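You operate a simulated robot arm through the tools that you are given. There is no shell and no other tool. Be economical: measure what you need, move in short steps, check, and stop when the job is done.

Carry out the task below with a simulated robot arm. There is one attempt and no reset: what you move stays moved.

TASK
Rub the stain stick on the stain, then brush it out.
Fine: put stick and brush back where they stood.

It is judged by the outcome, as a careful person would: the job done as asked, and still so three seconds after it is handed in. It fails if anything else is knocked over, pushed out of place, dropped, spilled or broken.

THE ROBOT
A 6-joint arm with a two-finger parallel gripper, fixed in place. Base frame: the origin is at the foot of the arm, x ahead of it, y to its left, z up; the work surface is at about z = 0.9. Lengths are in m, angles in rad, forces in N, time in s.
With the tool pointing down near the work surface it reaches from about 0.24 to 0.64 m from the base axis. Its first joint turns from -1.152 to 1.152 rad. Payload 2.7 kg.
Tool frame: the origin (TCP) lies between the finger pads and is the grasp point; the fingertips stand 0.023 m ahead of it; z points along the fingers, y is the line along which they close. The gripper opens to 0.094 m. The fingers are 0.038 m wide and 0.01 m thick; the gripper's body (0.054 by 0.096 m) begins 0.039 m behind the TCP.
Orientation is that of the tool frame in the base frame, as a unit quaternion [x, y, z, w]. With the fingers straight down and closing along the base's y, the tool's x points along the base's -x, its y along +y and its z along -z.

THE INTERFACE
- The arm moves only by the tool drive_tool. Its argument "series" is a list of rows, each a list of 7 numbers: the turn, a rotation vector about the tool's x, y, z in rad, then the shift along the tool's x, y, z in m, then the opening in per cent of the stroke, from 0 (shut) to 100 (fully open). In form: [[wx, wy, wz, tx, ty, tz, grip], ...]. A call has 1 to 12 rows; each row is the pose to reach, as a shift and turn from the pose commanded when the call began, along the tool's axes at that moment. A row lasts 0.2 s, in which the tool goes at most 0.05 m and 0.15 rad; a call with a longer step from one row to the next is refused whole, and so is a gripper value outside its range. A pose out of reach is approached as far as the arm can. The call stops where the force on the tool passes 70 N (or 10 N more than at its start, if that is more) or the arm is blocked; 0.2 s more then pass. The fingers move at their own pace (about 0.045 m/s each) and stop on an object; they squeeze with about 35 N. The grip force told is the motor's: it shows also when the fingers shut on nothing. Time passes only in rows, and 0.2 s behind the last, so rows that repeat a pose let the fingers close. It gives the time, the measured TCP pose, the force on the tool (base axes), the opening and the grip force at its end, in the units of the frame above (readings bear some noise), and new pictures: "views" is both (left out), scene, wrist or none.
- Cameras (640 x 400 px; columns grow to the right, rows downward): "scene" is fixed at [0.067, -0.4217, 1.4166]; the picture's right is [0.86, -0.51, 0.00], its down [-0.23, -0.39, -0.89] and it looks along [0.46, 0.77, -0.45] (base axes); focal length 354 px, centre (320, 200). "wrist" rides on the gripper at [-0.039, 0, -0.044] in the tool frame; the picture's right is [0.00, -1.00, 0.00], its down [0.97, 0.00, -0.24] and it looks along [0.24, 0.00, 0.97] (tool axes); focal length 218 px, centre (320, 200).
- measure_at(camera, pixels): for up to 12 pixels [column, row] of the newest picture of that camera ("zoom" is the newest enlarged one), the place [x, y, z] in the base frame of the surface seen there, good to about 0.002 m. No time passes.
- inspect(camera, box): a new picture of the part [left, top, right, bottom] of that camera's present view, enlarged. No time passes.
- job_done(): hands the job in; it is judged then, once.

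Work in short steps. Measure before you move; look again where a grasp or a placing could have gone wrong, and mend it. You have 80 turns and 120 pictures in all, the two below and enlarged ones among them. Open the gripper and draw the arm clear of the work before you hand the job in, unless the task says otherwise; then end with one line.

The tools are called by a JSON object that holds its "fn" and its "kwargs". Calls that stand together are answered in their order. drive_tool: Moves the arm, as the interface text tells. Its arguments: {"type":"object","properties":{"series":{"type":"array"},"views":{"type":"string","enum":["both","scene","wrist","none"]}},"required":["series"]} The other tools are called the same way: measure_at (camera, pixels) gives the place of the surface under pixels of a picture; inspect (camera, box) takes an enlarged picture of a part of a camera's view; job_done () hands the job in.

At the start:

```text
time_s: 0.0
position: [0.3759, 0.2493, 1.208]
tcp_rot: [0.0, 1.0, 0.0, 0.0]
force: [-0.5, -0.7, -0.2]
gripper_width: 0.0941
finger_force: 0.1
```

scene: 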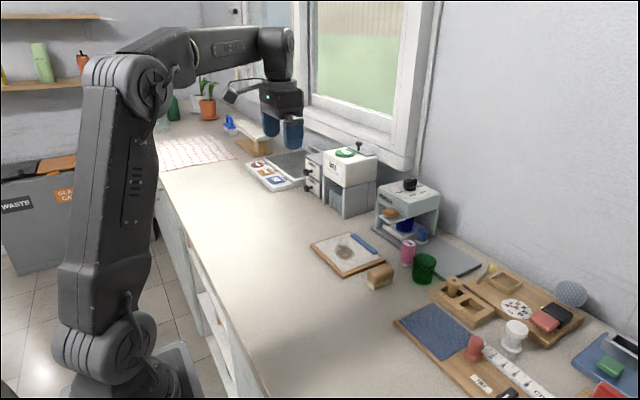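
wrist: 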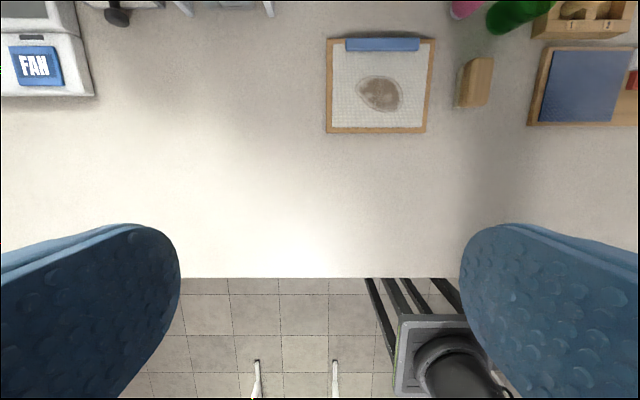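

The stain seems to be on the clipboard at scene (343,250). I'll enlarge the area to identify the stick and the brush.

{"fn": "inspect", "kwargs": {"camera": "scene", "box": [300, 170, 460, 300]}}

{"fn": "inspect", "kwargs": {"camera": "scene", "box": [390, 240, 640, 400]}}

{"fn": "inspect", "kwargs": {"camera": "scene", "box": [150, 70, 330, 200]}}

```text
3.08 times, centred on (380, 235) of scene
```

zoom: 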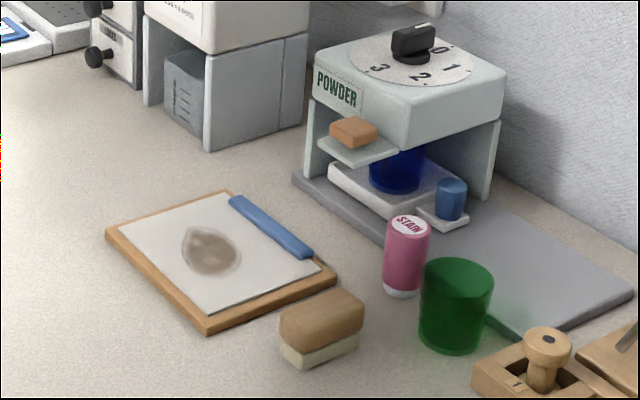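

```text
2.50 times, centred on (515, 320) of scene
```

zoom: 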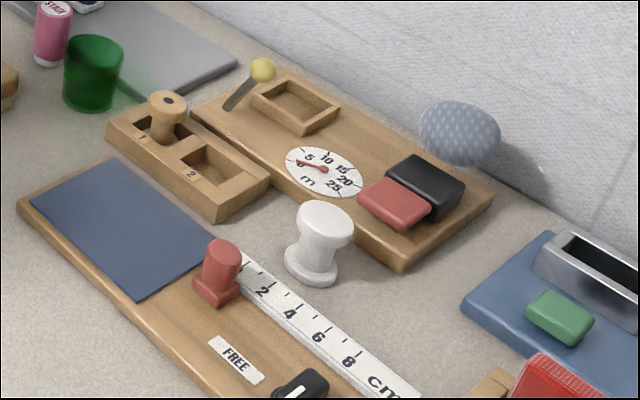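

```text
3.08 times, centred on (240, 135) of scene
```

zoom: 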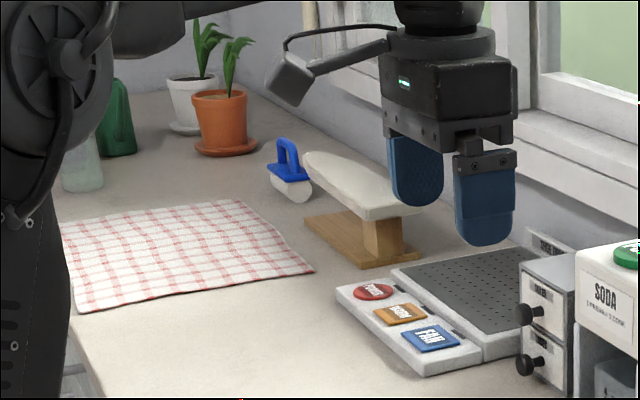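

The pink "STAIN" stick is at about (408,252), the wooden brush at (380,275), and the stain at (344,251). I'll measure them.

{"fn": "measure_at", "kwargs": {"camera": "scene", "pixels": [[409, 242], [407, 255], [406, 263], [380, 271], [369, 277], [392, 268], [379, 284], [344, 251], [333, 249], [354, 255], [344, 243], [347, 258]]}}

{"fn": "measure_at", "kwargs": {"camera": "wrist", "pixels": [[380, 94], [360, 92], [402, 96], [380, 76], [385, 111], [330, 130], [425, 130], [382, 44], [468, 85], [488, 85], [470, 62], [465, 10]]}}

{"fn": "inspect", "kwargs": {"camera": "wrist", "box": [310, 0, 550, 150]}}

{"fn": "inspect", "kwargs": {"camera": "scene", "box": [355, 225, 445, 295]}}

```text
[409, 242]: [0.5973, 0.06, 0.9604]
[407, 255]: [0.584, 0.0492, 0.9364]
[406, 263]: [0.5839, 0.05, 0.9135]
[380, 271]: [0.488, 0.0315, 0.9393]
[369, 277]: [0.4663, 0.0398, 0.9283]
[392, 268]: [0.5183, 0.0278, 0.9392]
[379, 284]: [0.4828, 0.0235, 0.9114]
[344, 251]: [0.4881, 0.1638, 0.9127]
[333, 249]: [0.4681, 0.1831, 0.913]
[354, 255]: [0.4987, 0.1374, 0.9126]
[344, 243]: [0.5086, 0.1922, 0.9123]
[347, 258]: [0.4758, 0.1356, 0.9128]
```

```text
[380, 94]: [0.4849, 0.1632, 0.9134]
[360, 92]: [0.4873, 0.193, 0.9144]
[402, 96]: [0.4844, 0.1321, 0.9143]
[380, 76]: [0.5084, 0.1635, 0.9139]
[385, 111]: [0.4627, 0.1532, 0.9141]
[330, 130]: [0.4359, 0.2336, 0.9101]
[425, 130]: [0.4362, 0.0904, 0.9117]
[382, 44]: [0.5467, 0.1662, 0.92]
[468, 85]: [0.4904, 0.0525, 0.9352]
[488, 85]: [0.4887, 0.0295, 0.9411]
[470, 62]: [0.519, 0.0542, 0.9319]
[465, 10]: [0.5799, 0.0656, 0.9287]
```

```text
2.67 times, centred on (430, 75) of wrist
```

zoom: 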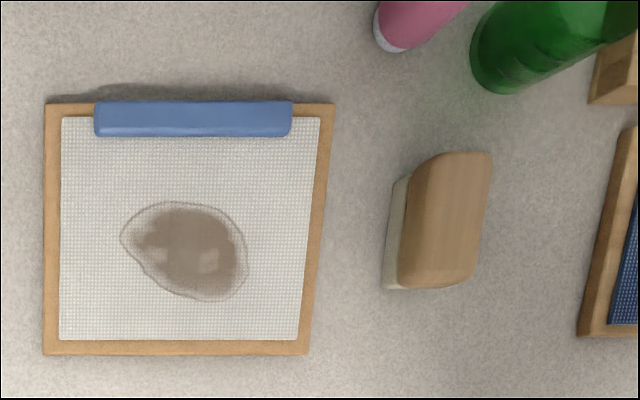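

```text
5.71 times, centred on (400, 260) of scene
```

zoom: 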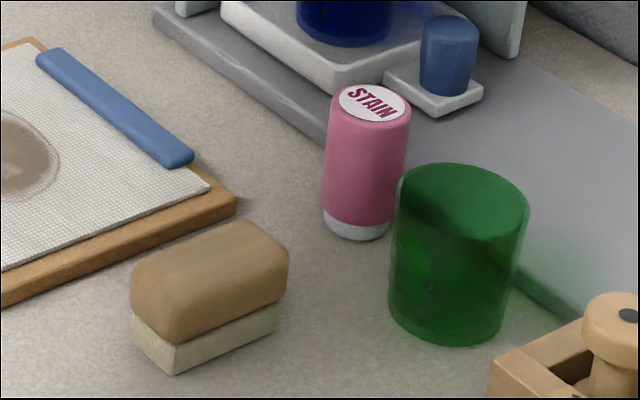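

The stick stands with its white tip down and "STAIN" facing up. The green cup and machine base are close by, so I'll measure the clearances.

{"fn": "measure_at", "kwargs": {"camera": "zoom", "pixels": [[372, 103], [345, 92], [400, 112], [350, 118], [395, 90], [325, 150], [404, 150], [358, 236], [405, 185], [465, 175], [455, 335], [393, 300]]}}

{"fn": "measure_at", "kwargs": {"camera": "scene", "pixels": [[415, 242], [420, 246], [430, 235], [400, 222], [390, 225], [405, 215], [410, 185], [437, 262], [424, 256], [362, 286], [405, 275], [383, 192]]}}

```text
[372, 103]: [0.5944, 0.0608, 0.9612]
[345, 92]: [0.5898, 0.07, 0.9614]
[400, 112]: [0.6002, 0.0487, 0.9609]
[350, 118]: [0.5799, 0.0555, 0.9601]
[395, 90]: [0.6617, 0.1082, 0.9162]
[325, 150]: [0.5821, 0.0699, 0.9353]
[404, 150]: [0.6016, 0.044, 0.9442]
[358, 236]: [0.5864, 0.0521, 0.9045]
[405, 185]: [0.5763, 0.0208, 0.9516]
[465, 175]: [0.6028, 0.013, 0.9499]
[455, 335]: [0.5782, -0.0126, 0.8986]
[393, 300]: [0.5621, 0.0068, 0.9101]
```

```text
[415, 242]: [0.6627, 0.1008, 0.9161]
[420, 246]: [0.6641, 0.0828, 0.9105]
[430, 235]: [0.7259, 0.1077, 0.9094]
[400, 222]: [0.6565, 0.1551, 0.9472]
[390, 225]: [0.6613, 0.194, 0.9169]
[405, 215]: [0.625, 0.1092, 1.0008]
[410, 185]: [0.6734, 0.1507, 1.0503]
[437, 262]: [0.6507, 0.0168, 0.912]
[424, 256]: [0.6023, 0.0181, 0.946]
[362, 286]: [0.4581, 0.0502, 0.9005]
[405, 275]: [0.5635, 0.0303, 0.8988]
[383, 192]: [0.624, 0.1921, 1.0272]
```

Stick centre is about (0.594, 0.060), with the cup beside it on the −y side, so I'll close the fingers along base x. The machine's ledge needs checking before I come in.

{"fn": "measure_at", "kwargs": {"camera": "scene", "pixels": [[391, 221], [403, 219], [381, 217], [395, 213], [385, 213], [378, 200], [378, 185], [408, 208], [437, 200], [409, 233], [390, 238], [425, 240]]}}

```text
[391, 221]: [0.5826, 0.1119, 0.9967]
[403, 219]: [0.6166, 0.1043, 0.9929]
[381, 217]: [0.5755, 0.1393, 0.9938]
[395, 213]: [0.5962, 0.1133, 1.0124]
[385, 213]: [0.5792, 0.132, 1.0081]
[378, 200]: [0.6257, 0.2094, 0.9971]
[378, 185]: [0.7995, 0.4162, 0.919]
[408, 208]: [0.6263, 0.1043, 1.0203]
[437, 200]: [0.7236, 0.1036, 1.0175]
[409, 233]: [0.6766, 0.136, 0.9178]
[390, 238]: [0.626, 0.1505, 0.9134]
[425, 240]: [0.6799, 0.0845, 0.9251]
```

The ledge starts at y≥0.104 and z≥0.99, so a gripper turned 90° fits. I'll move above the stick while turning +90° about tool z, so the camera ends up on the −y side.

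{"fn": "drive_tool", "kwargs": {"series": [[0, 0, 0.1309, -0.0182, -0.0158, 0.007, 100], [0, 0, 0.2618, -0.0363, -0.0315, 0.014, 100], [0, 0, 0.3927, -0.0545, -0.0473, 0.021, 100], [0, 0, 0.5236, -0.0727, -0.063, 0.028, 100], [0, 0, 0.6545, -0.0908, -0.0788, 0.035, 90], [0, 0, 0.7854, -0.109, -0.0945, 0.042, 80], [0, 0, 0.9163, -0.1272, -0.1103, 0.05, 75], [0, 0, 1.0472, -0.1453, -0.126, 0.057, 75], [0, 0, 1.1781, -0.1635, -0.1418, 0.064, 75], [0, 0, 1.309, -0.1817, -0.1575, 0.071, 75], [0, 0, 1.4399, -0.1998, -0.1733, 0.078, 75], [0, 0, 1.5708, -0.218, -0.189, 0.085, 75]]}}

```text
time_s: 2.6
position: [0.5929, 0.0596, 1.121]
tcp_rot: [0.708, 0.707, 0.0, 0.001]
force: [0.2, -0.7, 0.6]
gripper_width: 0.0704
finger_force: 0.2
```

scene: 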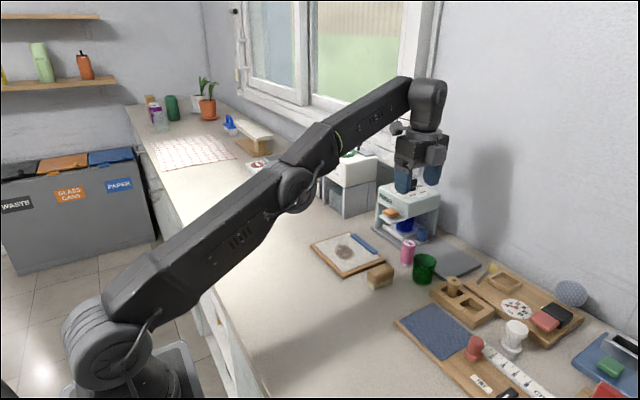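
wrist: 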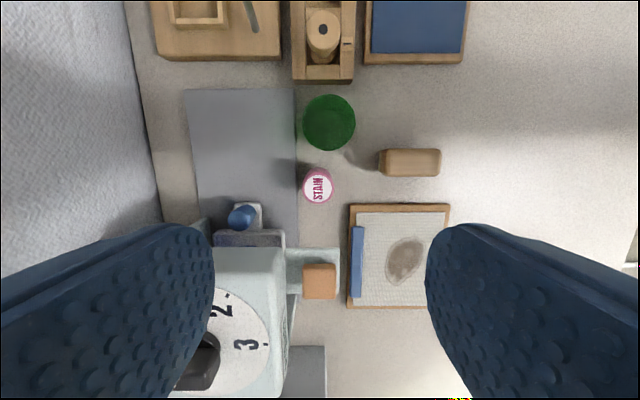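

The camera is on the −y side and the stick top is at wrist (318,186), under the tool. I'll measure its rim and its surroundings from here.

{"fn": "measure_at", "kwargs": {"camera": "wrist", "pixels": [[305, 185], [330, 185], [318, 173], [318, 199], [318, 186], [328, 96], [328, 148], [303, 122], [354, 122], [296, 250], [320, 268], [285, 235]]}}

{"fn": "inspect", "kwargs": {"camera": "wrist", "box": [240, 80, 440, 320]}}

```text
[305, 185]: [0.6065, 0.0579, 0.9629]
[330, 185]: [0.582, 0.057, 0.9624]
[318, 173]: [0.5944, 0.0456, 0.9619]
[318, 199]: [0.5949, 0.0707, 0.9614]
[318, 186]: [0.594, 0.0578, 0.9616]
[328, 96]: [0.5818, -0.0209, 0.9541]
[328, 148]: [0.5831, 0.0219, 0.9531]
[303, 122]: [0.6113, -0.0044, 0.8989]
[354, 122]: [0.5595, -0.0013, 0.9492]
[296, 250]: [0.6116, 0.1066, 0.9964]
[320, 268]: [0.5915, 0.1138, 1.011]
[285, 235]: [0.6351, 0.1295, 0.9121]
```

```text
1.67 times, centred on (340, 200) of wrist
```

zoom: 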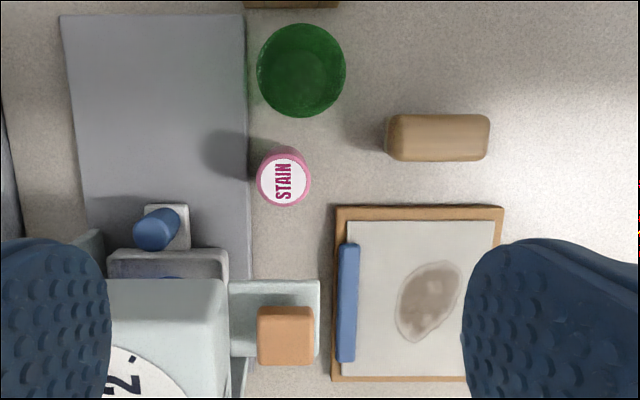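

The stick centre is (0.594, 0.058). I'll go straight down to TCP z≈0.942 with a narrower opening.

{"fn": "drive_tool", "kwargs": {"series": [[0, 0, 0, -0.0015, 0.001, 0.04, 60], [0, 0, 0, -0.0015, 0.001, 0.08, 60], [0, 0, 0, -0.0015, 0.001, 0.11, 60], [0, 0, 0, -0.0015, 0.001, 0.135, 60], [0, 0, 0, -0.0015, 0.001, 0.155, 60], [0, 0, 0, -0.0015, 0.001, 0.17, 60], [0, 0, 0, -0.0015, 0.001, 0.179, 60], [0, 0, 0, -0.0015, 0.001, 0.179, 60]]}}

```text
time_s: 4.1
position: [0.601, 0.0593, 0.9674]
tcp_rot: [0.704, 0.71, 0.013, 0.008]
force: [0.0, -0.2, 7.0]
gripper_width: 0.0563
finger_force: 0.1
stopped in row 7: the force on the tool passed its limit (the readings are from after the stop); the commanded pose is now the measured one
```

scene: 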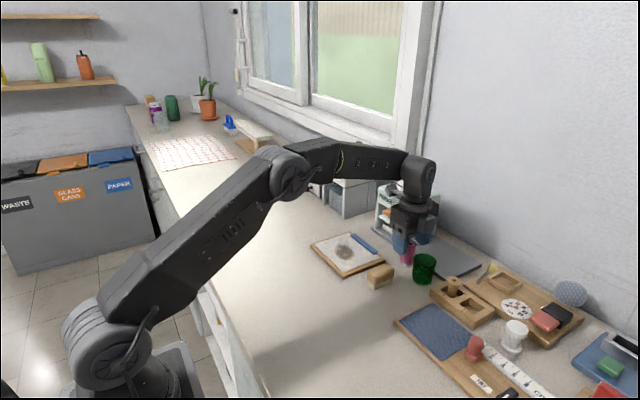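
wrist: 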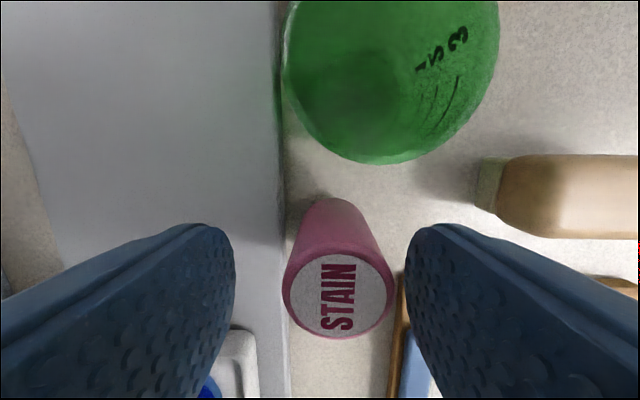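

Something touched at z≈0.967. I'll look closely before moving further.

{"fn": "inspect", "kwargs": {"camera": "scene", "box": [345, 140, 475, 290]}}

```text
2.67 times, centred on (410, 215) of scene
```

zoom: 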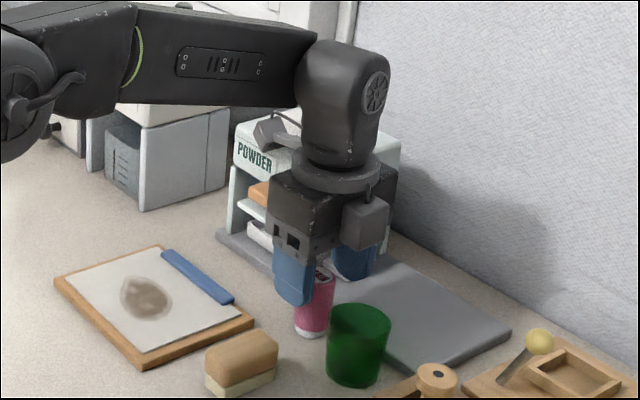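

The small box on the side bracket, at zoom (268,132), seems to have touched the machine. I'll measure it.

{"fn": "measure_at", "kwargs": {"camera": "zoom", "pixels": [[266, 130], [258, 140], [285, 128], [268, 146], [290, 140], [365, 225], [365, 247], [350, 200], [275, 200], [290, 245], [255, 195], [395, 150]]}}

```text
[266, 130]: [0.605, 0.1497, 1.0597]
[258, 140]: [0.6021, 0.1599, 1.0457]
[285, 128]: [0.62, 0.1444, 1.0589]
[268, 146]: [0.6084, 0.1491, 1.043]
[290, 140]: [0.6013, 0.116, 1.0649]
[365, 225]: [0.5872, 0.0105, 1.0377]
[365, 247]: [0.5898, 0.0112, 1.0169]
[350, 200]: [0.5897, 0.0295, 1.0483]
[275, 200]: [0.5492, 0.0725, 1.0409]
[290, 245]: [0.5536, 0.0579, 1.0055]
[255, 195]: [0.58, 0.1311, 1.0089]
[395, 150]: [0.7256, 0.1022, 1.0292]
```

The bracket box sits 0.095 m out on tool +x with its bottom at TCP+0.073, and it caught the machine's front. I'll go back up and turn to about 75°, so the bracket passes in front of the machine. Then I'll check whether anything moved.

{"fn": "drive_tool", "kwargs": {"series": [[0, 0, 0, 0, 0, -0.03, 60], [0, 0, 0, 0, 0, -0.07, 60], [0, 0, 0, 0, 0, -0.11, 60], [0.0152, -0.0015, -0.127, 0, -0.005, -0.12, 60], [0.0304, -0.003, -0.2534, 0, -0.008, -0.12, 60], [0.0304, -0.003, -0.2534, 0, -0.008, -0.12, 60]]}}

{"fn": "inspect", "kwargs": {"camera": "scene", "box": [345, 140, 475, 290]}}

{"fn": "measure_at", "kwargs": {"camera": "scene", "pixels": [[391, 221], [403, 219], [381, 217], [395, 213], [385, 213], [378, 200], [408, 208], [437, 200], [409, 242]]}}

```text
time_s: 5.5
position: [0.5887, 0.0586, 1.0861]
tcp_rot: [0.608, 0.794, -0.001, -0.001]
force: [0.8, -0.3, 0.2]
gripper_width: 0.0562
finger_force: 0.0
```

scene: 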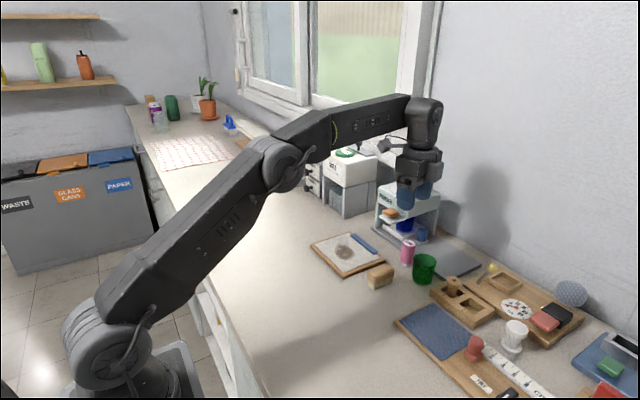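
wrist: 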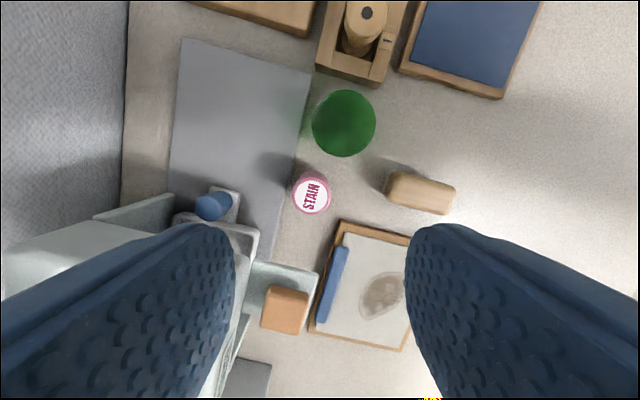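

```text
2.67 times, centred on (410, 215) of scene
```

zoom: 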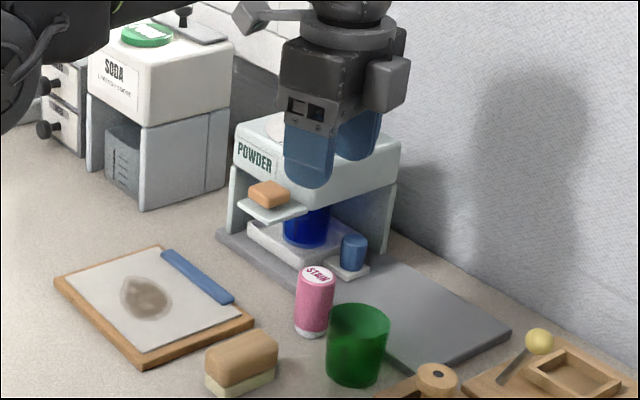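

```text
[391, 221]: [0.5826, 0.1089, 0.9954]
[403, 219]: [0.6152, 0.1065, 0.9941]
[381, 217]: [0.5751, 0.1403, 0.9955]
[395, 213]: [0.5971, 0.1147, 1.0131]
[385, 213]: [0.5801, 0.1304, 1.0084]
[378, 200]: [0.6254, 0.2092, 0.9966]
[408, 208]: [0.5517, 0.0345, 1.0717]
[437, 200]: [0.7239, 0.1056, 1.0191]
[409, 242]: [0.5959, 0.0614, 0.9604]
```

Nothing moved. Now I'll go down at the 75° angle to z≈0.951, slowly at the end.

{"fn": "drive_tool", "kwargs": {"series": [[0, 0, 0, -0.0029, 0.0047, 0.035, 60], [0, 0, 0, -0.0029, 0.0047, 0.07, 60], [0, 0, 0, -0.0029, 0.0047, 0.095, 60], [0, 0, 0, -0.0029, 0.0047, 0.115, 60], [0, 0, 0, -0.0029, 0.0047, 0.127, 60], [0, 0, 0, -0.0029, 0.0047, 0.135, 60], [0, 0, 0, -0.0029, 0.0047, 0.135, 60]]}}

```text
time_s: 7.1
position: [0.5932, 0.0568, 0.9508]
tcp_rot: [0.61, 0.793, -0.001, -0.001]
force: [0.1, 0.4, 0.5]
gripper_width: 0.0564
finger_force: 0.2
```

scene: 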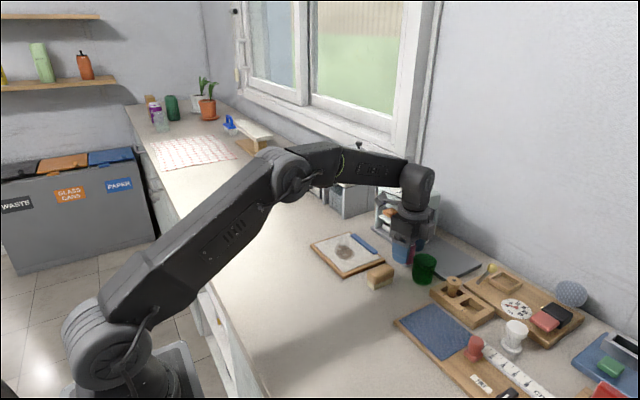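
wrist: 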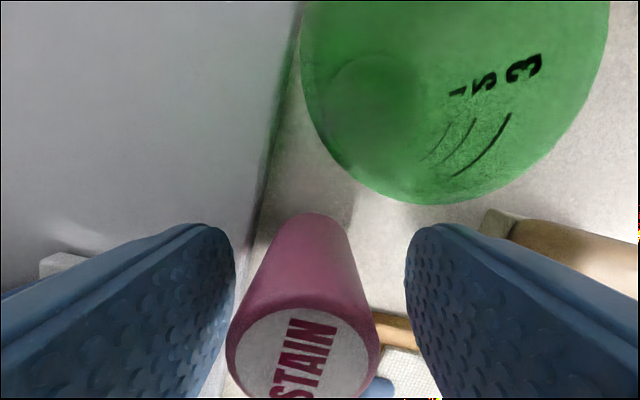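

The stick is between the pads, slightly to tool +y. I'll centre by 3 mm and close.

{"fn": "drive_tool", "kwargs": {"series": [[0, 0, 0, 0, 0.003, 0, 60], [0, 0, 0, 0, 0.003, 0, 25], [0, 0, 0, 0, 0.003, 0, 10], [0, 0, 0, 0, 0.003, 0, 10], [0, 0, 0, 0, 0.003, 0, 10]], "views": "wrist"}}

```text
time_s: 8.3
position: [0.5958, 0.0566, 0.9499]
tcp_rot: [0.609, 0.793, 0.0, -0.001]
force: [0.1, 0.0, 0.6]
gripper_width: 0.0306
finger_force: 34.4
```

wrist: 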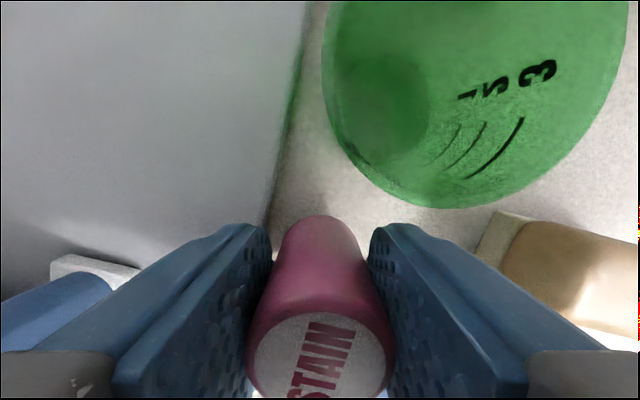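

The stick is gripped (30.6 mm, 34 N). I'll lift straight up and measure the SODA machine, to know the clearance around the stain.

{"fn": "drive_tool", "kwargs": {"series": [[0, 0, 0, 0, 0, -0.01, 10], [0, 0, 0, 0, 0, -0.03, 10], [0, 0, 0, 0, 0, -0.06, 10], [0, 0, 0, 0, 0, -0.1, 10], [0, 0, 0, 0, 0, -0.12, 10], [0, 0, 0, 0, 0, -0.12, 10]]}}

{"fn": "measure_at", "kwargs": {"camera": "scene", "pixels": [[345, 216], [322, 160], [345, 185], [373, 180], [306, 185]]}}

{"fn": "inspect", "kwargs": {"camera": "scene", "box": [345, 140, 475, 290]}}

```text
time_s: 9.7
position: [0.5976, 0.0572, 1.0743]
tcp_rot: [0.609, 0.793, -0.001, 0.0]
force: [0.1, 0.3, -0.8]
gripper_width: 0.0307
finger_force: 35.1
```

scene: 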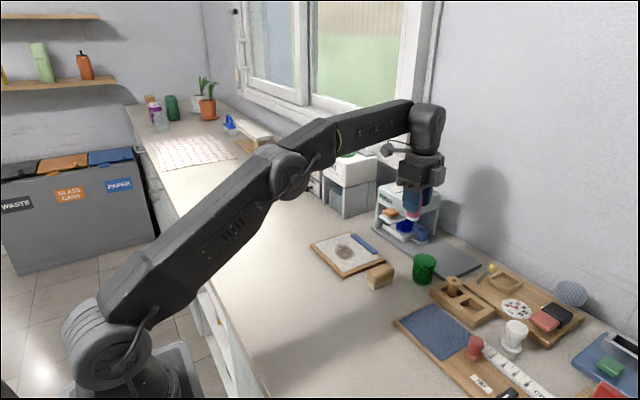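
wrist: 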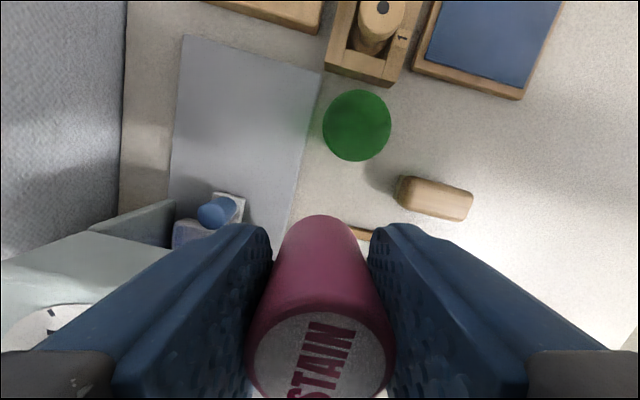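

```text
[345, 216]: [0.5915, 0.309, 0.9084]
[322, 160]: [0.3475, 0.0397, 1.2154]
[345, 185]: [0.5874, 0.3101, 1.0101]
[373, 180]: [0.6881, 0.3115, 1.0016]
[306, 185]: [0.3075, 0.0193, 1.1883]
```

```text
2.67 times, centred on (410, 215) of scene
```

zoom: 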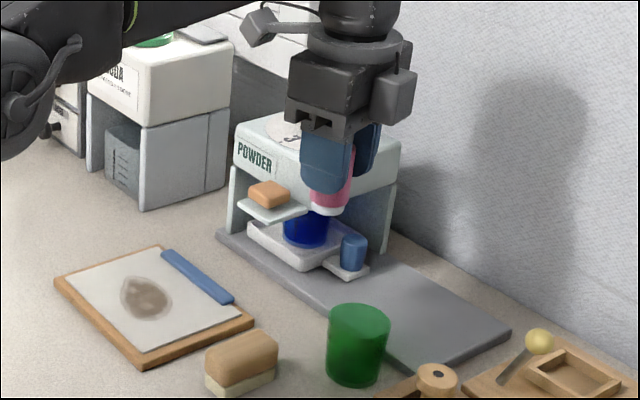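

SODA is clear (x>0.587, y>0.309). I'll take the stick over the stain centre (0.485, 0.165), moving −x first, then +y, then part of the way down.

{"fn": "drive_tool", "kwargs": {"series": [[0, 0, 0, 0.0097, -0.0363, 0, 10], [0, 0, 0, 0.0195, -0.0725, 0, 10], [0, 0, 0, 0.0292, -0.1088, 0, 10], [0, 0, 0, 0.064, -0.0995, 0, 10], [0, 0, 0, 0.0988, -0.0901, 0, 10], [0, 0, 0, 0.1335, -0.0808, 0, 10], [0, 0, 0, 0.1335, -0.0808, 0.035, 10], [0, 0, 0, 0.1335, -0.0808, 0.07, 10], [0, 0, 0, 0.1335, -0.0808, 0.09, 10], [0, 0, 0, 0.1335, -0.0808, 0.09, 10]]}}

{"fn": "inspect", "kwargs": {"camera": "scene", "box": [295, 180, 415, 290]}}

```text
time_s: 11.9
position: [0.4821, 0.1654, 0.9795]
tcp_rot: [0.609, 0.793, 0.0, -0.001]
force: [-0.2, 0.9, 0.4]
gripper_width: 0.0305
finger_force: 35.0
```

scene: 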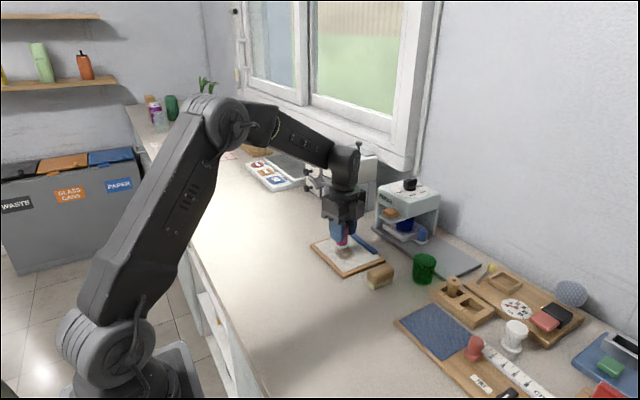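
wrist: 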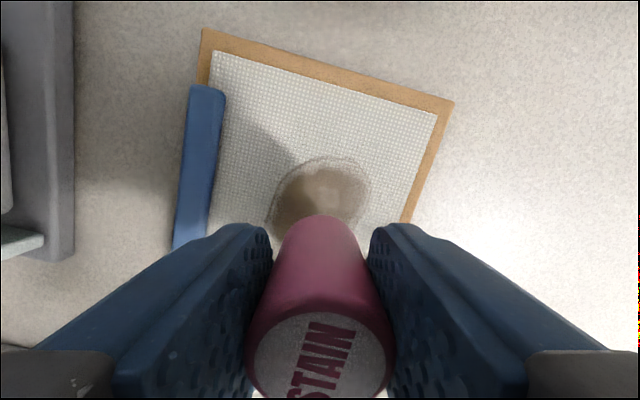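

```text
3.64 times, centred on (355, 235) of scene
```

zoom: 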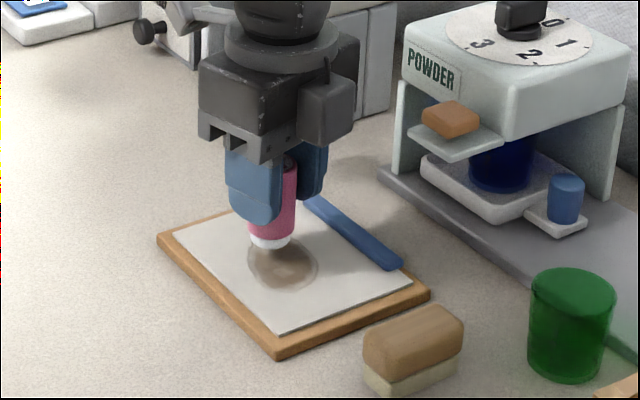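

The stick tip is just above the stain. I'll lower it in small steps to find contact.

{"fn": "drive_tool", "kwargs": {"series": [[0, 0, 0, 0, 0, 0.006, 10], [0, 0, 0, 0, 0, 0.011, 10], [0, 0, 0, 0, 0, 0.014, 10], [0, 0, 0, 0, 0, 0.016, 10], [0, 0, 0, 0, 0, 0.016, 10]], "views": "none"}}

```text
time_s: 13.1
position: [0.4837, 0.1662, 0.9656]
tcp_rot: [0.609, 0.793, -0.001, 0.0]
force: [-0.3, 0.6, -0.7]
gripper_width: 0.0306
finger_force: 35.6
```

{"fn": "drive_tool", "kwargs": {"series": [[0, 0, 0, 0, 0, 0.002, 10], [0, 0, 0, 0, 0, 0.003, 10], [0, 0, 0, 0, 0, 0.003, 10]], "views": "none"}}

```text
time_s: 13.9
position: [0.4831, 0.166, 0.9631]
tcp_rot: [0.61, 0.793, -0.001, 0.0]
force: [-3.6, 0.7, 7.6]
gripper_width: 0.0306
finger_force: 34.9
```

Contact at about 7.6 N. I'll rub back and forth over the stain.

{"fn": "drive_tool", "kwargs": {"series": [[0, 0, 0, 0.0121, 0.0032, 0.003, 10], [0, 0, 0, 0.0242, 0.0065, 0.003, 10], [0, 0, 0, 0, 0, 0.003, 10], [0, 0, 0, -0.0242, -0.0065, 0.003, 10], [0, 0, 0, -0.0229, 0.0083, 0.003, 10], [0, 0, 0, -0.0036, 0.0135, 0.003, 10], [0, 0, 0, 0.0157, 0.0187, 0.003, 10], [0, 0, 0, 0.0193, 0.0052, 0.003, 10], [0, 0, 0, 0.0229, -0.0083, 0.003, 10], [0, 0, 0, 0.0036, -0.0135, 0.003, 10], [0, 0, 0, -0.0157, -0.0187, 0.003, 10], [0, 0, 0, 0, 0, 0.003, 10]]}}

{"fn": "inspect", "kwargs": {"camera": "scene", "box": [295, 180, 415, 290]}}

```text
time_s: 16.5
position: [0.4845, 0.1621, 0.9611]
tcp_rot: [0.61, 0.793, -0.002, 0.0]
force: [-5.4, -11.1, 22.5]
gripper_width: 0.0305
finger_force: 35.2
```

scene: 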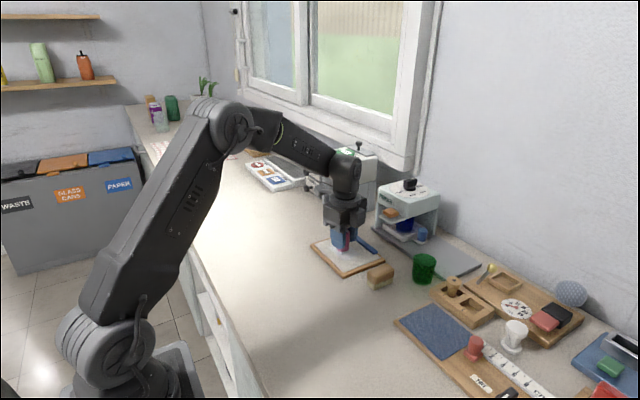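
wrist: 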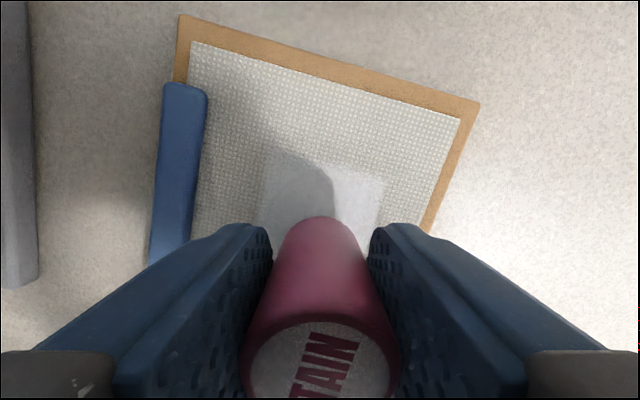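

```text
3.64 times, centred on (355, 235) of scene
```

zoom: 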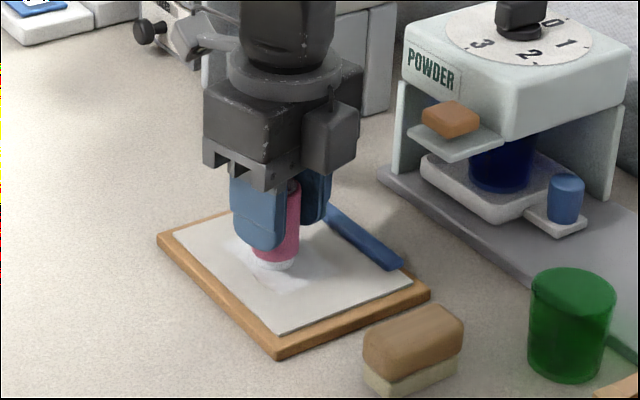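

The stain is now covered with a whitish film. I'll lift and check the coverage and the stick in the grip.

{"fn": "drive_tool", "kwargs": {"series": [[0, 0, 0, 0, 0, -0.02, 10], [0, 0, 0, 0, 0, -0.06, 10], [0, 0, 0, 0, 0, -0.1, 10], [0, 0, 0, -0.03, 0, -0.12, 10], [0, 0, 0, -0.06, 0, -0.12, 10], [0, 0, 0, -0.06, 0, -0.12, 10]]}}

{"fn": "inspect", "kwargs": {"camera": "scene", "box": [295, 170, 415, 290]}}

```text
time_s: 17.9
position: [0.4998, 0.1068, 1.0772]
tcp_rot: [0.609, 0.793, -0.001, -0.001]
force: [0.0, -0.1, -0.6]
gripper_width: 0.0303
finger_force: 35.6
```

scene: 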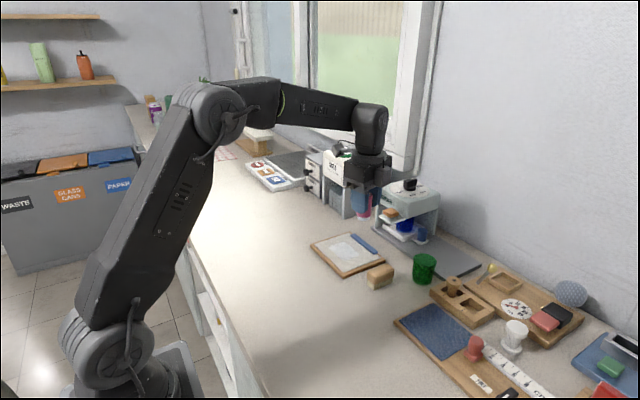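
wrist: 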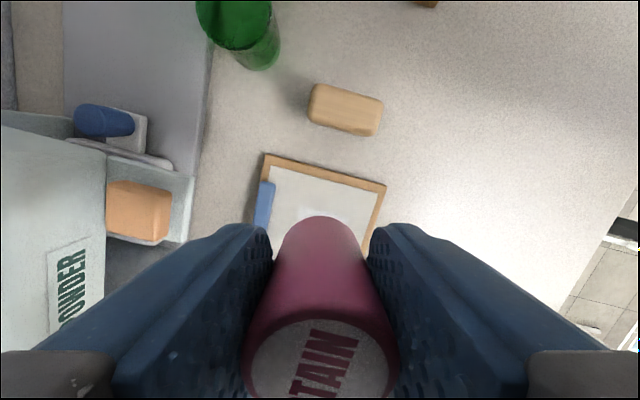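

```text
3.33 times, centred on (355, 230) of scene
```

zoom: 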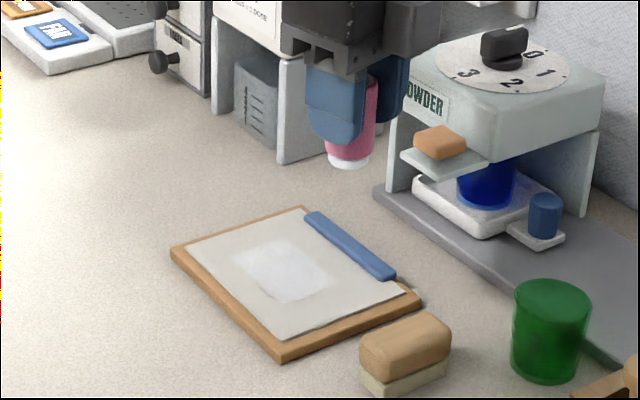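

The stain is evenly covered by the film. Next the stick goes back: −y first, then +x over its spot, then part of the way down.

{"fn": "drive_tool", "kwargs": {"series": [[0, 0, 0, -0.0242, -0.0065, 0, 10], [0, 0, 0, -0.0483, -0.013, 0, 10], [0, 0, 0, -0.0566, 0.0179, 0, 10], [0, 0, 0, -0.0649, 0.0488, 0, 10], [0, 0, 0, -0.0732, 0.0798, 0, 10], [0, 0, 0, -0.0732, 0.0798, 0.035, 10], [0, 0, 0, -0.0732, 0.0798, 0.07, 10], [0, 0, 0, -0.0732, 0.0798, 0.1, 10], [0, 0, 0, -0.0732, 0.0798, 0.115, 10], [0, 0, 0, -0.0732, 0.0798, 0.115, 10]]}}

{"fn": "inspect", "kwargs": {"camera": "scene", "box": [355, 200, 455, 290]}}

```text
time_s: 20.1
position: [0.5971, 0.0555, 0.9635]
tcp_rot: [0.609, 0.793, -0.001, -0.001]
force: [-0.7, -0.1, -0.3]
gripper_width: 0.0307
finger_force: 35.2
```

scene: 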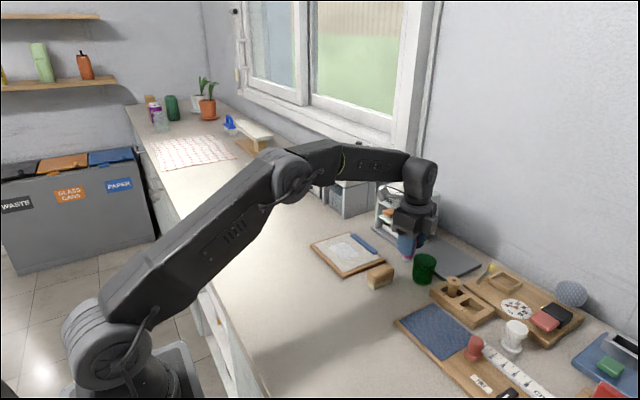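
wrist: 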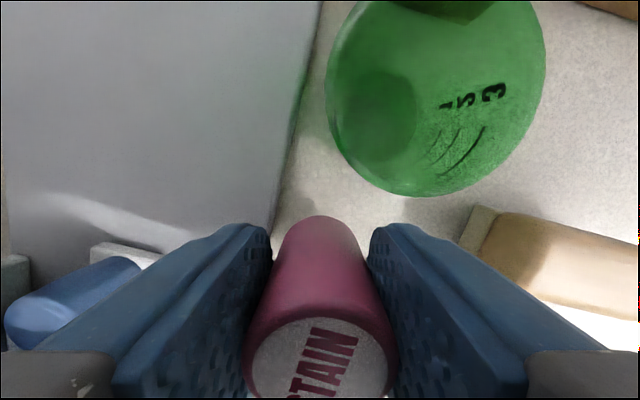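

```text
4.44 times, centred on (405, 245) of scene
```

zoom: 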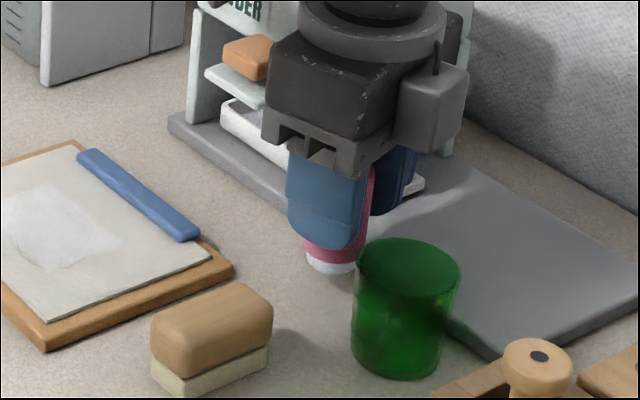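

It's about 13 mm above its spot. Lowering gently.

{"fn": "drive_tool", "kwargs": {"series": [[0, 0, 0, 0.0013, -0.0007, 0.006, 10], [0, 0, 0, 0.0013, -0.0007, 0.01, 10], [0, 0, 0, 0.0013, -0.0007, 0.012, 10], [0, 0, 0, 0.0013, -0.0007, 0.012, 10]], "views": "none"}}

```text
time_s: 21.1
position: [0.5946, 0.0585, 0.9528]
tcp_rot: [0.609, 0.793, 0.0, 0.0]
force: [0.3, 0.2, -1.1]
gripper_width: 0.0306
finger_force: 34.9
```

{"fn": "drive_tool", "kwargs": {"series": [[0, 0, 0, 0, 0, 0.001, 10], [0, 0, 0, 0, 0, 0.002, 10], [0, 0, 0, 0, 0, 0.003, 10], [0, 0, 0, 0, 0, 0.003, 10]], "views": "none"}}

```text
time_s: 22.1
position: [0.5939, 0.0578, 0.9492]
tcp_rot: [0.609, 0.793, 0.0, 0.001]
force: [-0.9, 1.0, 2.3]
gripper_width: 0.0305
finger_force: 35.4
```

{"fn": "drive_tool", "kwargs": {"series": [[0, 0, 0, 0, 0, 0.001, 10], [0, 0, 0, 0, 0, 0.001, 10]], "views": "none"}}

```text
time_s: 22.7
position: [0.5943, 0.0589, 0.9497]
tcp_rot: [0.609, 0.793, 0.0, 0.0]
force: [-2.9, -0.8, 6.3]
gripper_width: 0.0305
finger_force: 35.2
```

The stick is firmly on the table (6 N). I'll open and rise straight up.

{"fn": "drive_tool", "kwargs": {"series": [[0, 0, 0, 0, 0, 0, 40], [0, 0, 0, 0, 0, 0, 60], [0, 0, 0, 0, 0, 0, 60], [0, 0, 0, 0, 0, -0.02, 60], [0, 0, 0, 0, 0, -0.06, 60], [0, 0, 0, 0, 0, -0.1, 60], [0, 0, 0, 0, 0, -0.14, 60], [0, 0, 0, 0, 0, -0.14, 60]]}}

{"fn": "inspect", "kwargs": {"camera": "scene", "box": [355, 200, 455, 290]}}

{"fn": "measure_at", "kwargs": {"camera": "scene", "pixels": [[409, 242], [407, 255], [406, 263]]}}

```text
time_s: 24.5
position: [0.5933, 0.0595, 1.0889]
tcp_rot: [0.609, 0.793, -0.001, 0.0]
force: [0.3, -0.1, -0.2]
gripper_width: 0.0566
finger_force: 0.0
```

scene: 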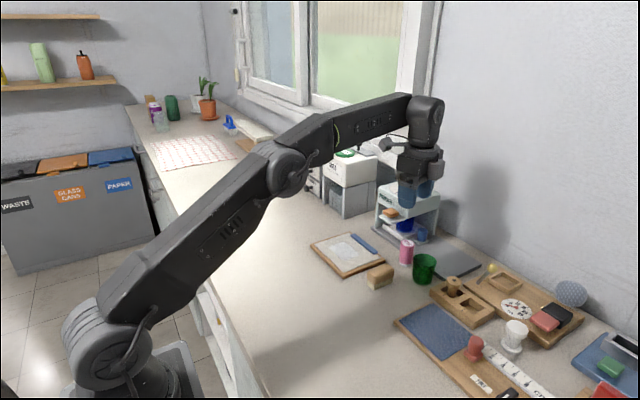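
wrist: 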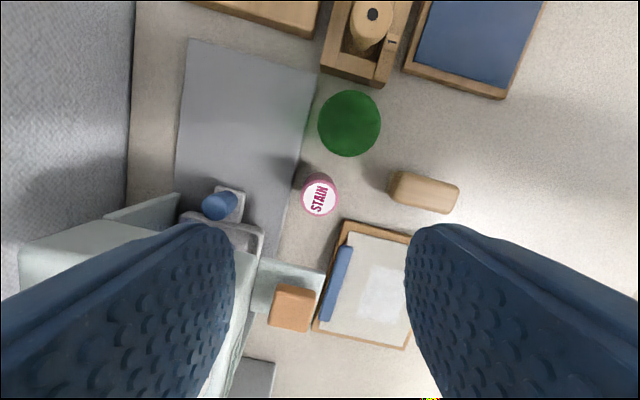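

```text
4.44 times, centred on (405, 245) of scene
```

zoom: 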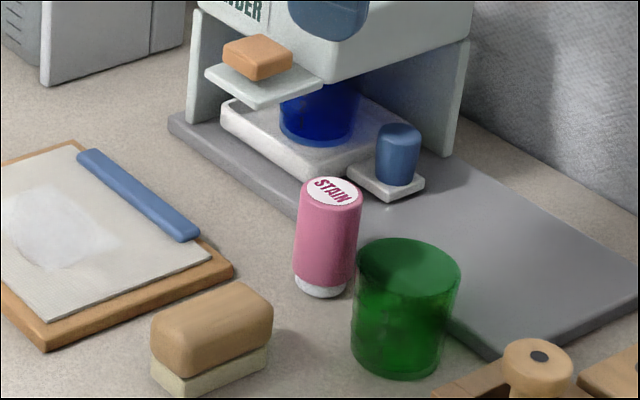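

```text
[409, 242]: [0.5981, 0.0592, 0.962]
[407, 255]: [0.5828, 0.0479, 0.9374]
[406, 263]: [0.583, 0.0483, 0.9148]
```

The stick is standing upright. I'll measure its location and the brush.

{"fn": "measure_at", "kwargs": {"camera": "wrist", "pixels": [[320, 197], [305, 197], [335, 197], [320, 184], [320, 211], [393, 178], [390, 202], [458, 188], [449, 211], [424, 192], [408, 173], [420, 206]]}}

{"fn": "inspect", "kwargs": {"camera": "wrist", "box": [280, 140, 480, 265]}}

```text
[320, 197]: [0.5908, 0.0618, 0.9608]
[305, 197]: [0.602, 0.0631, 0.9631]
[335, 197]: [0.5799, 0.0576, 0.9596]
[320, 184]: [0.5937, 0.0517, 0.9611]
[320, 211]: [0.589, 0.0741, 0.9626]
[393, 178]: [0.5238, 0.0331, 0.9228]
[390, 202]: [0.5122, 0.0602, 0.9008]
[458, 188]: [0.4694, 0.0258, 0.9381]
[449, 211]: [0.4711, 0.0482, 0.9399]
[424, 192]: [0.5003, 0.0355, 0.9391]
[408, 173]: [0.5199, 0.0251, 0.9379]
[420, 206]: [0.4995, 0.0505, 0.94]
```

```text
3.20 times, centred on (380, 202) of wrist
```

zoom: 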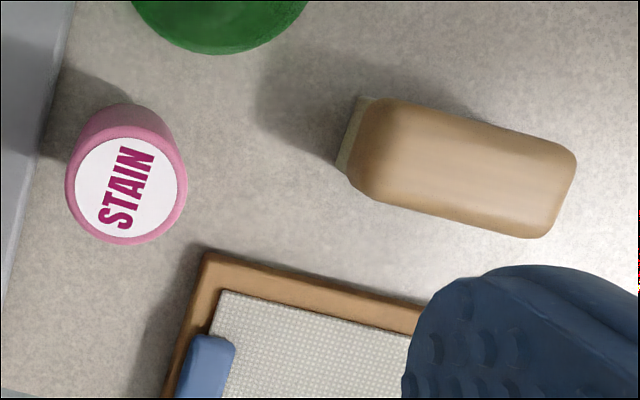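

The stick is within about 4 mm of its old spot. The brush centre is (0.494, 0.038), top at 0.940, long axis along x. I'll turn back to 0° (closing along y) and move over it.

{"fn": "drive_tool", "kwargs": {"series": [[0, 0, 0, 0.0015, -0.0305, -0.005, 65], [0, 0, -0.131, 0.003, -0.061, 0, 65], [0, 0, -0.262, 0.0049, -0.09, 0, 65], [0, 0, -0.393, 0.0049, -0.1015, 0, 65], [0, 0, -0.524, 0.0049, -0.1015, 0, 65], [0, 0, -0.655, 0.0049, -0.1015, 0.01, 65], [0, 0, -0.785, 0.0049, -0.1015, 0.02, 65], [0, 0, -0.916, 0.0049, -0.1015, 0.03, 65], [0, 0, -1.047, 0.0049, -0.1015, 0.04, 65], [0, 0, -1.178, 0.0049, -0.1015, 0.05, 65], [0, 0, -1.309, 0.0049, -0.1015, 0.055, 65], [0, 0, -1.309, 0.0049, -0.1015, 0.055, 65]]}}

```text
time_s: 27.1
position: [0.4937, 0.038, 1.0324]
tcp_rot: [-0.001, 1.0, 0.001, -0.001]
force: [-0.5, -0.5, -1.3]
gripper_width: 0.0612
finger_force: 0.1
```

scene: 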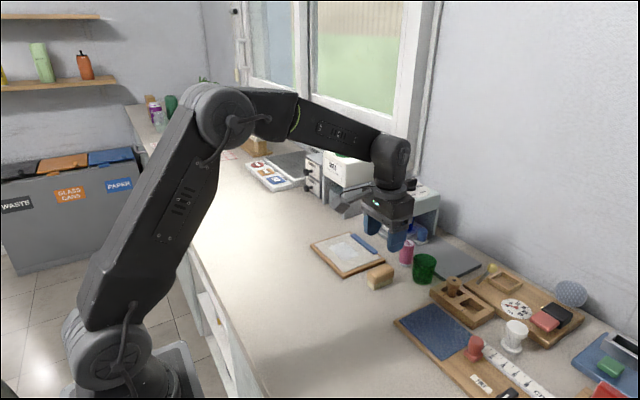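
wrist: 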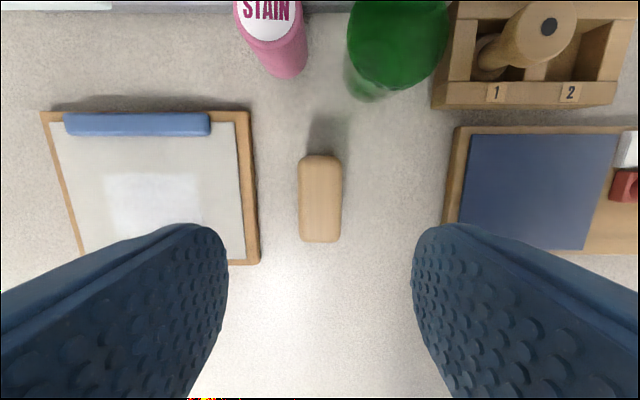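

{"fn": "measure_at", "kwargs": {"camera": "wrist", "pixels": [[320, 160], [320, 239], [301, 200], [339, 200], [320, 200], [258, 200]]}}

```text
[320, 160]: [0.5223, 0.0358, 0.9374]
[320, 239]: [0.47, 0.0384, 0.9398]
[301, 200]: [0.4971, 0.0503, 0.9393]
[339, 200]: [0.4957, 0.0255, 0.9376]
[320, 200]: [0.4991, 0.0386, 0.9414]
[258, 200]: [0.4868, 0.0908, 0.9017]
```

Centre is (0.496, 0.038). I'll descend to z≈0.934 around the wooden part and close.

{"fn": "drive_tool", "kwargs": {"series": [[0, 0, 0, -0.002, 0, 0.035, 65], [0, 0, 0, -0.002, 0, 0.065, 65], [0, 0, 0, -0.002, 0, 0.085, 65], [0, 0, 0, -0.002, 0, 0.098, 65], [0, 0, 0, -0.002, 0, 0.098, 65], [0, 0, 0, -0.002, 0, 0.098, 30], [0, 0, 0, -0.002, 0, 0.098, 10], [0, 0, 0, -0.002, 0, 0.098, 10], [0, 0, 0, -0.002, 0, 0.098, 10], [0, 0, 0, -0.002, 0, 0.098, 10]]}}

{"fn": "inspect", "kwargs": {"camera": "scene", "box": [325, 200, 445, 300]}}

```text
time_s: 29.3
position: [0.4975, 0.0366, 0.9366]
tcp_rot: [0.001, 1.0, 0.0, -0.001]
force: [-0.4, -0.4, 0.3]
gripper_width: 0.0295
finger_force: 35.3
```

scene: 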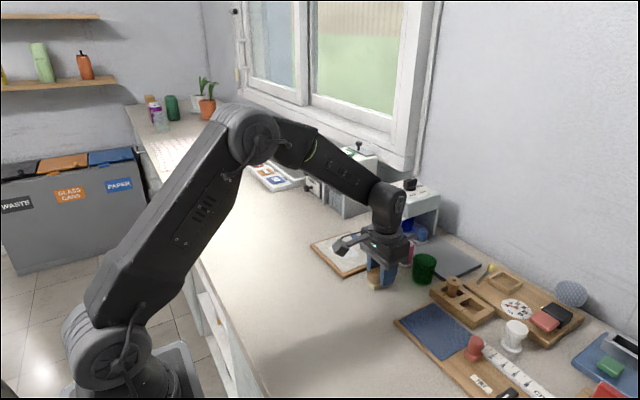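
wrist: 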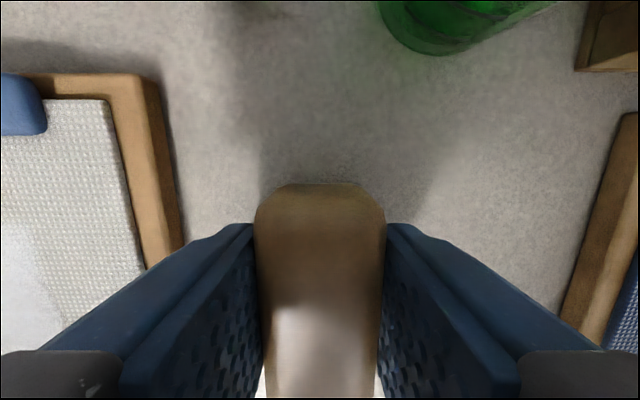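

```text
4.00 times, centred on (385, 250) of scene
```

zoom: 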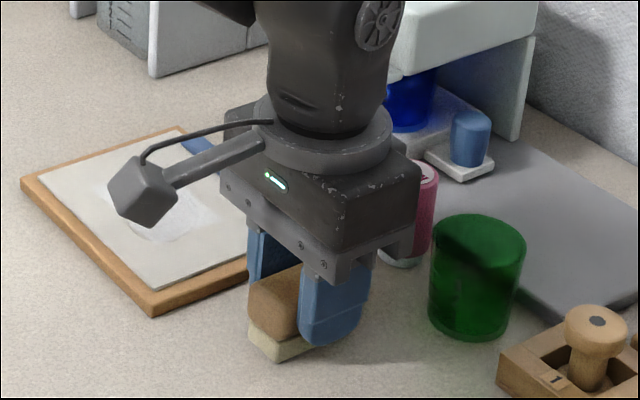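

The brush is gripped at about (0.496, 0.037, 0.935). I'll lift it, carry it over the stain, and lower it near the cloth.

{"fn": "drive_tool", "kwargs": {"series": [[0, 0, 0, 0, 0, -0.02, 10], [0, 0, 0, 0, 0, -0.055, 10], [0, 0, 0, 0, 0, -0.085, 10], [0, 0, 0, 0.004, 0.043, -0.085, 10], [0, 0, 0, 0.008, 0.085, -0.085, 10], [0, 0, 0, 0.012, 0.127, -0.085, 10], [0, 0, 0, 0.012, 0.127, -0.055, 10], [0, 0, 0, 0.012, 0.127, -0.03, 10], [0, 0, 0, 0.012, 0.127, -0.022, 10], [0, 0, 0, 0.012, 0.127, -0.022, 10]]}}

{"fn": "inspect", "kwargs": {"camera": "scene", "box": [295, 190, 415, 290]}}

```text
time_s: 31.5
position: [0.4829, 0.1624, 0.9581]
tcp_rot: [0.001, 1.0, 0.0, -0.001]
force: [0.2, -0.2, -1.3]
gripper_width: 0.0295
finger_force: 35.3
```

scene: 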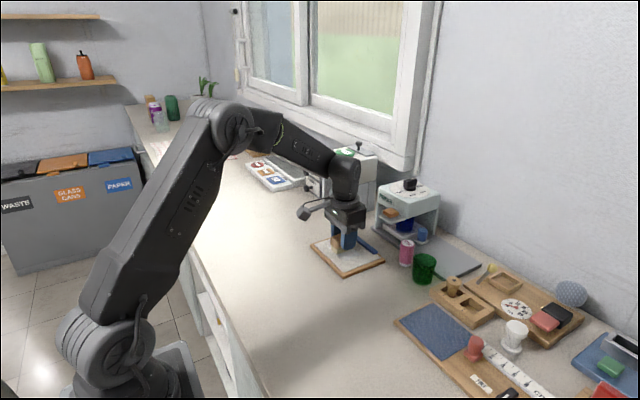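
wrist: 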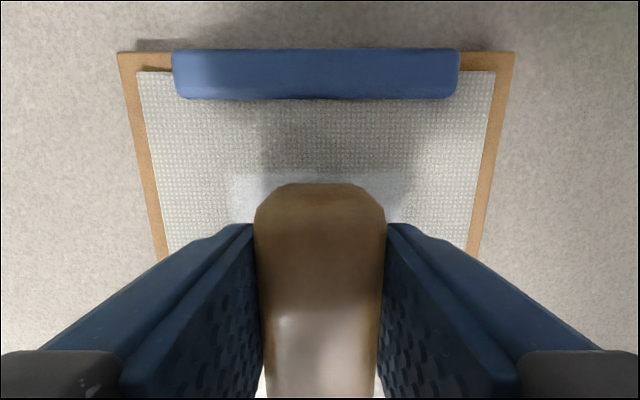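

```text
4.00 times, centred on (355, 240) of scene
```

zoom: 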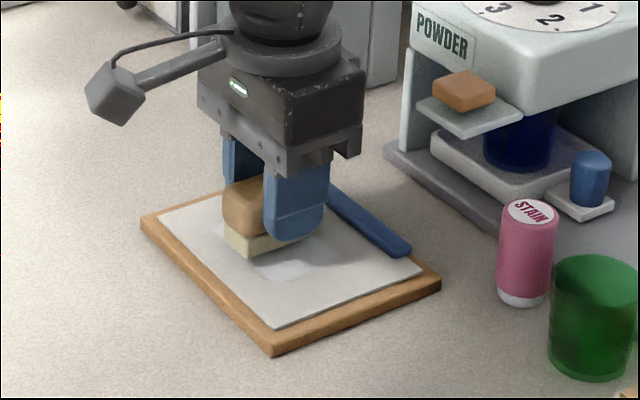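

The brush is just above the film. I'll lower it to contact.

{"fn": "drive_tool", "kwargs": {"series": [[0, 0, 0, 0, 0, 0.005, 10], [0, 0, 0, 0, 0, 0.008, 10], [0, 0, 0, 0, 0, 0.01, 10], [0, 0, 0, 0, 0, 0.01, 10]], "views": "none"}}

```text
time_s: 32.5
position: [0.4836, 0.1658, 0.9478]
tcp_rot: [0.0, 1.0, 0.0, 0.0]
force: [-5.6, -0.8, 15.1]
gripper_width: 0.0293
finger_force: 34.9
```

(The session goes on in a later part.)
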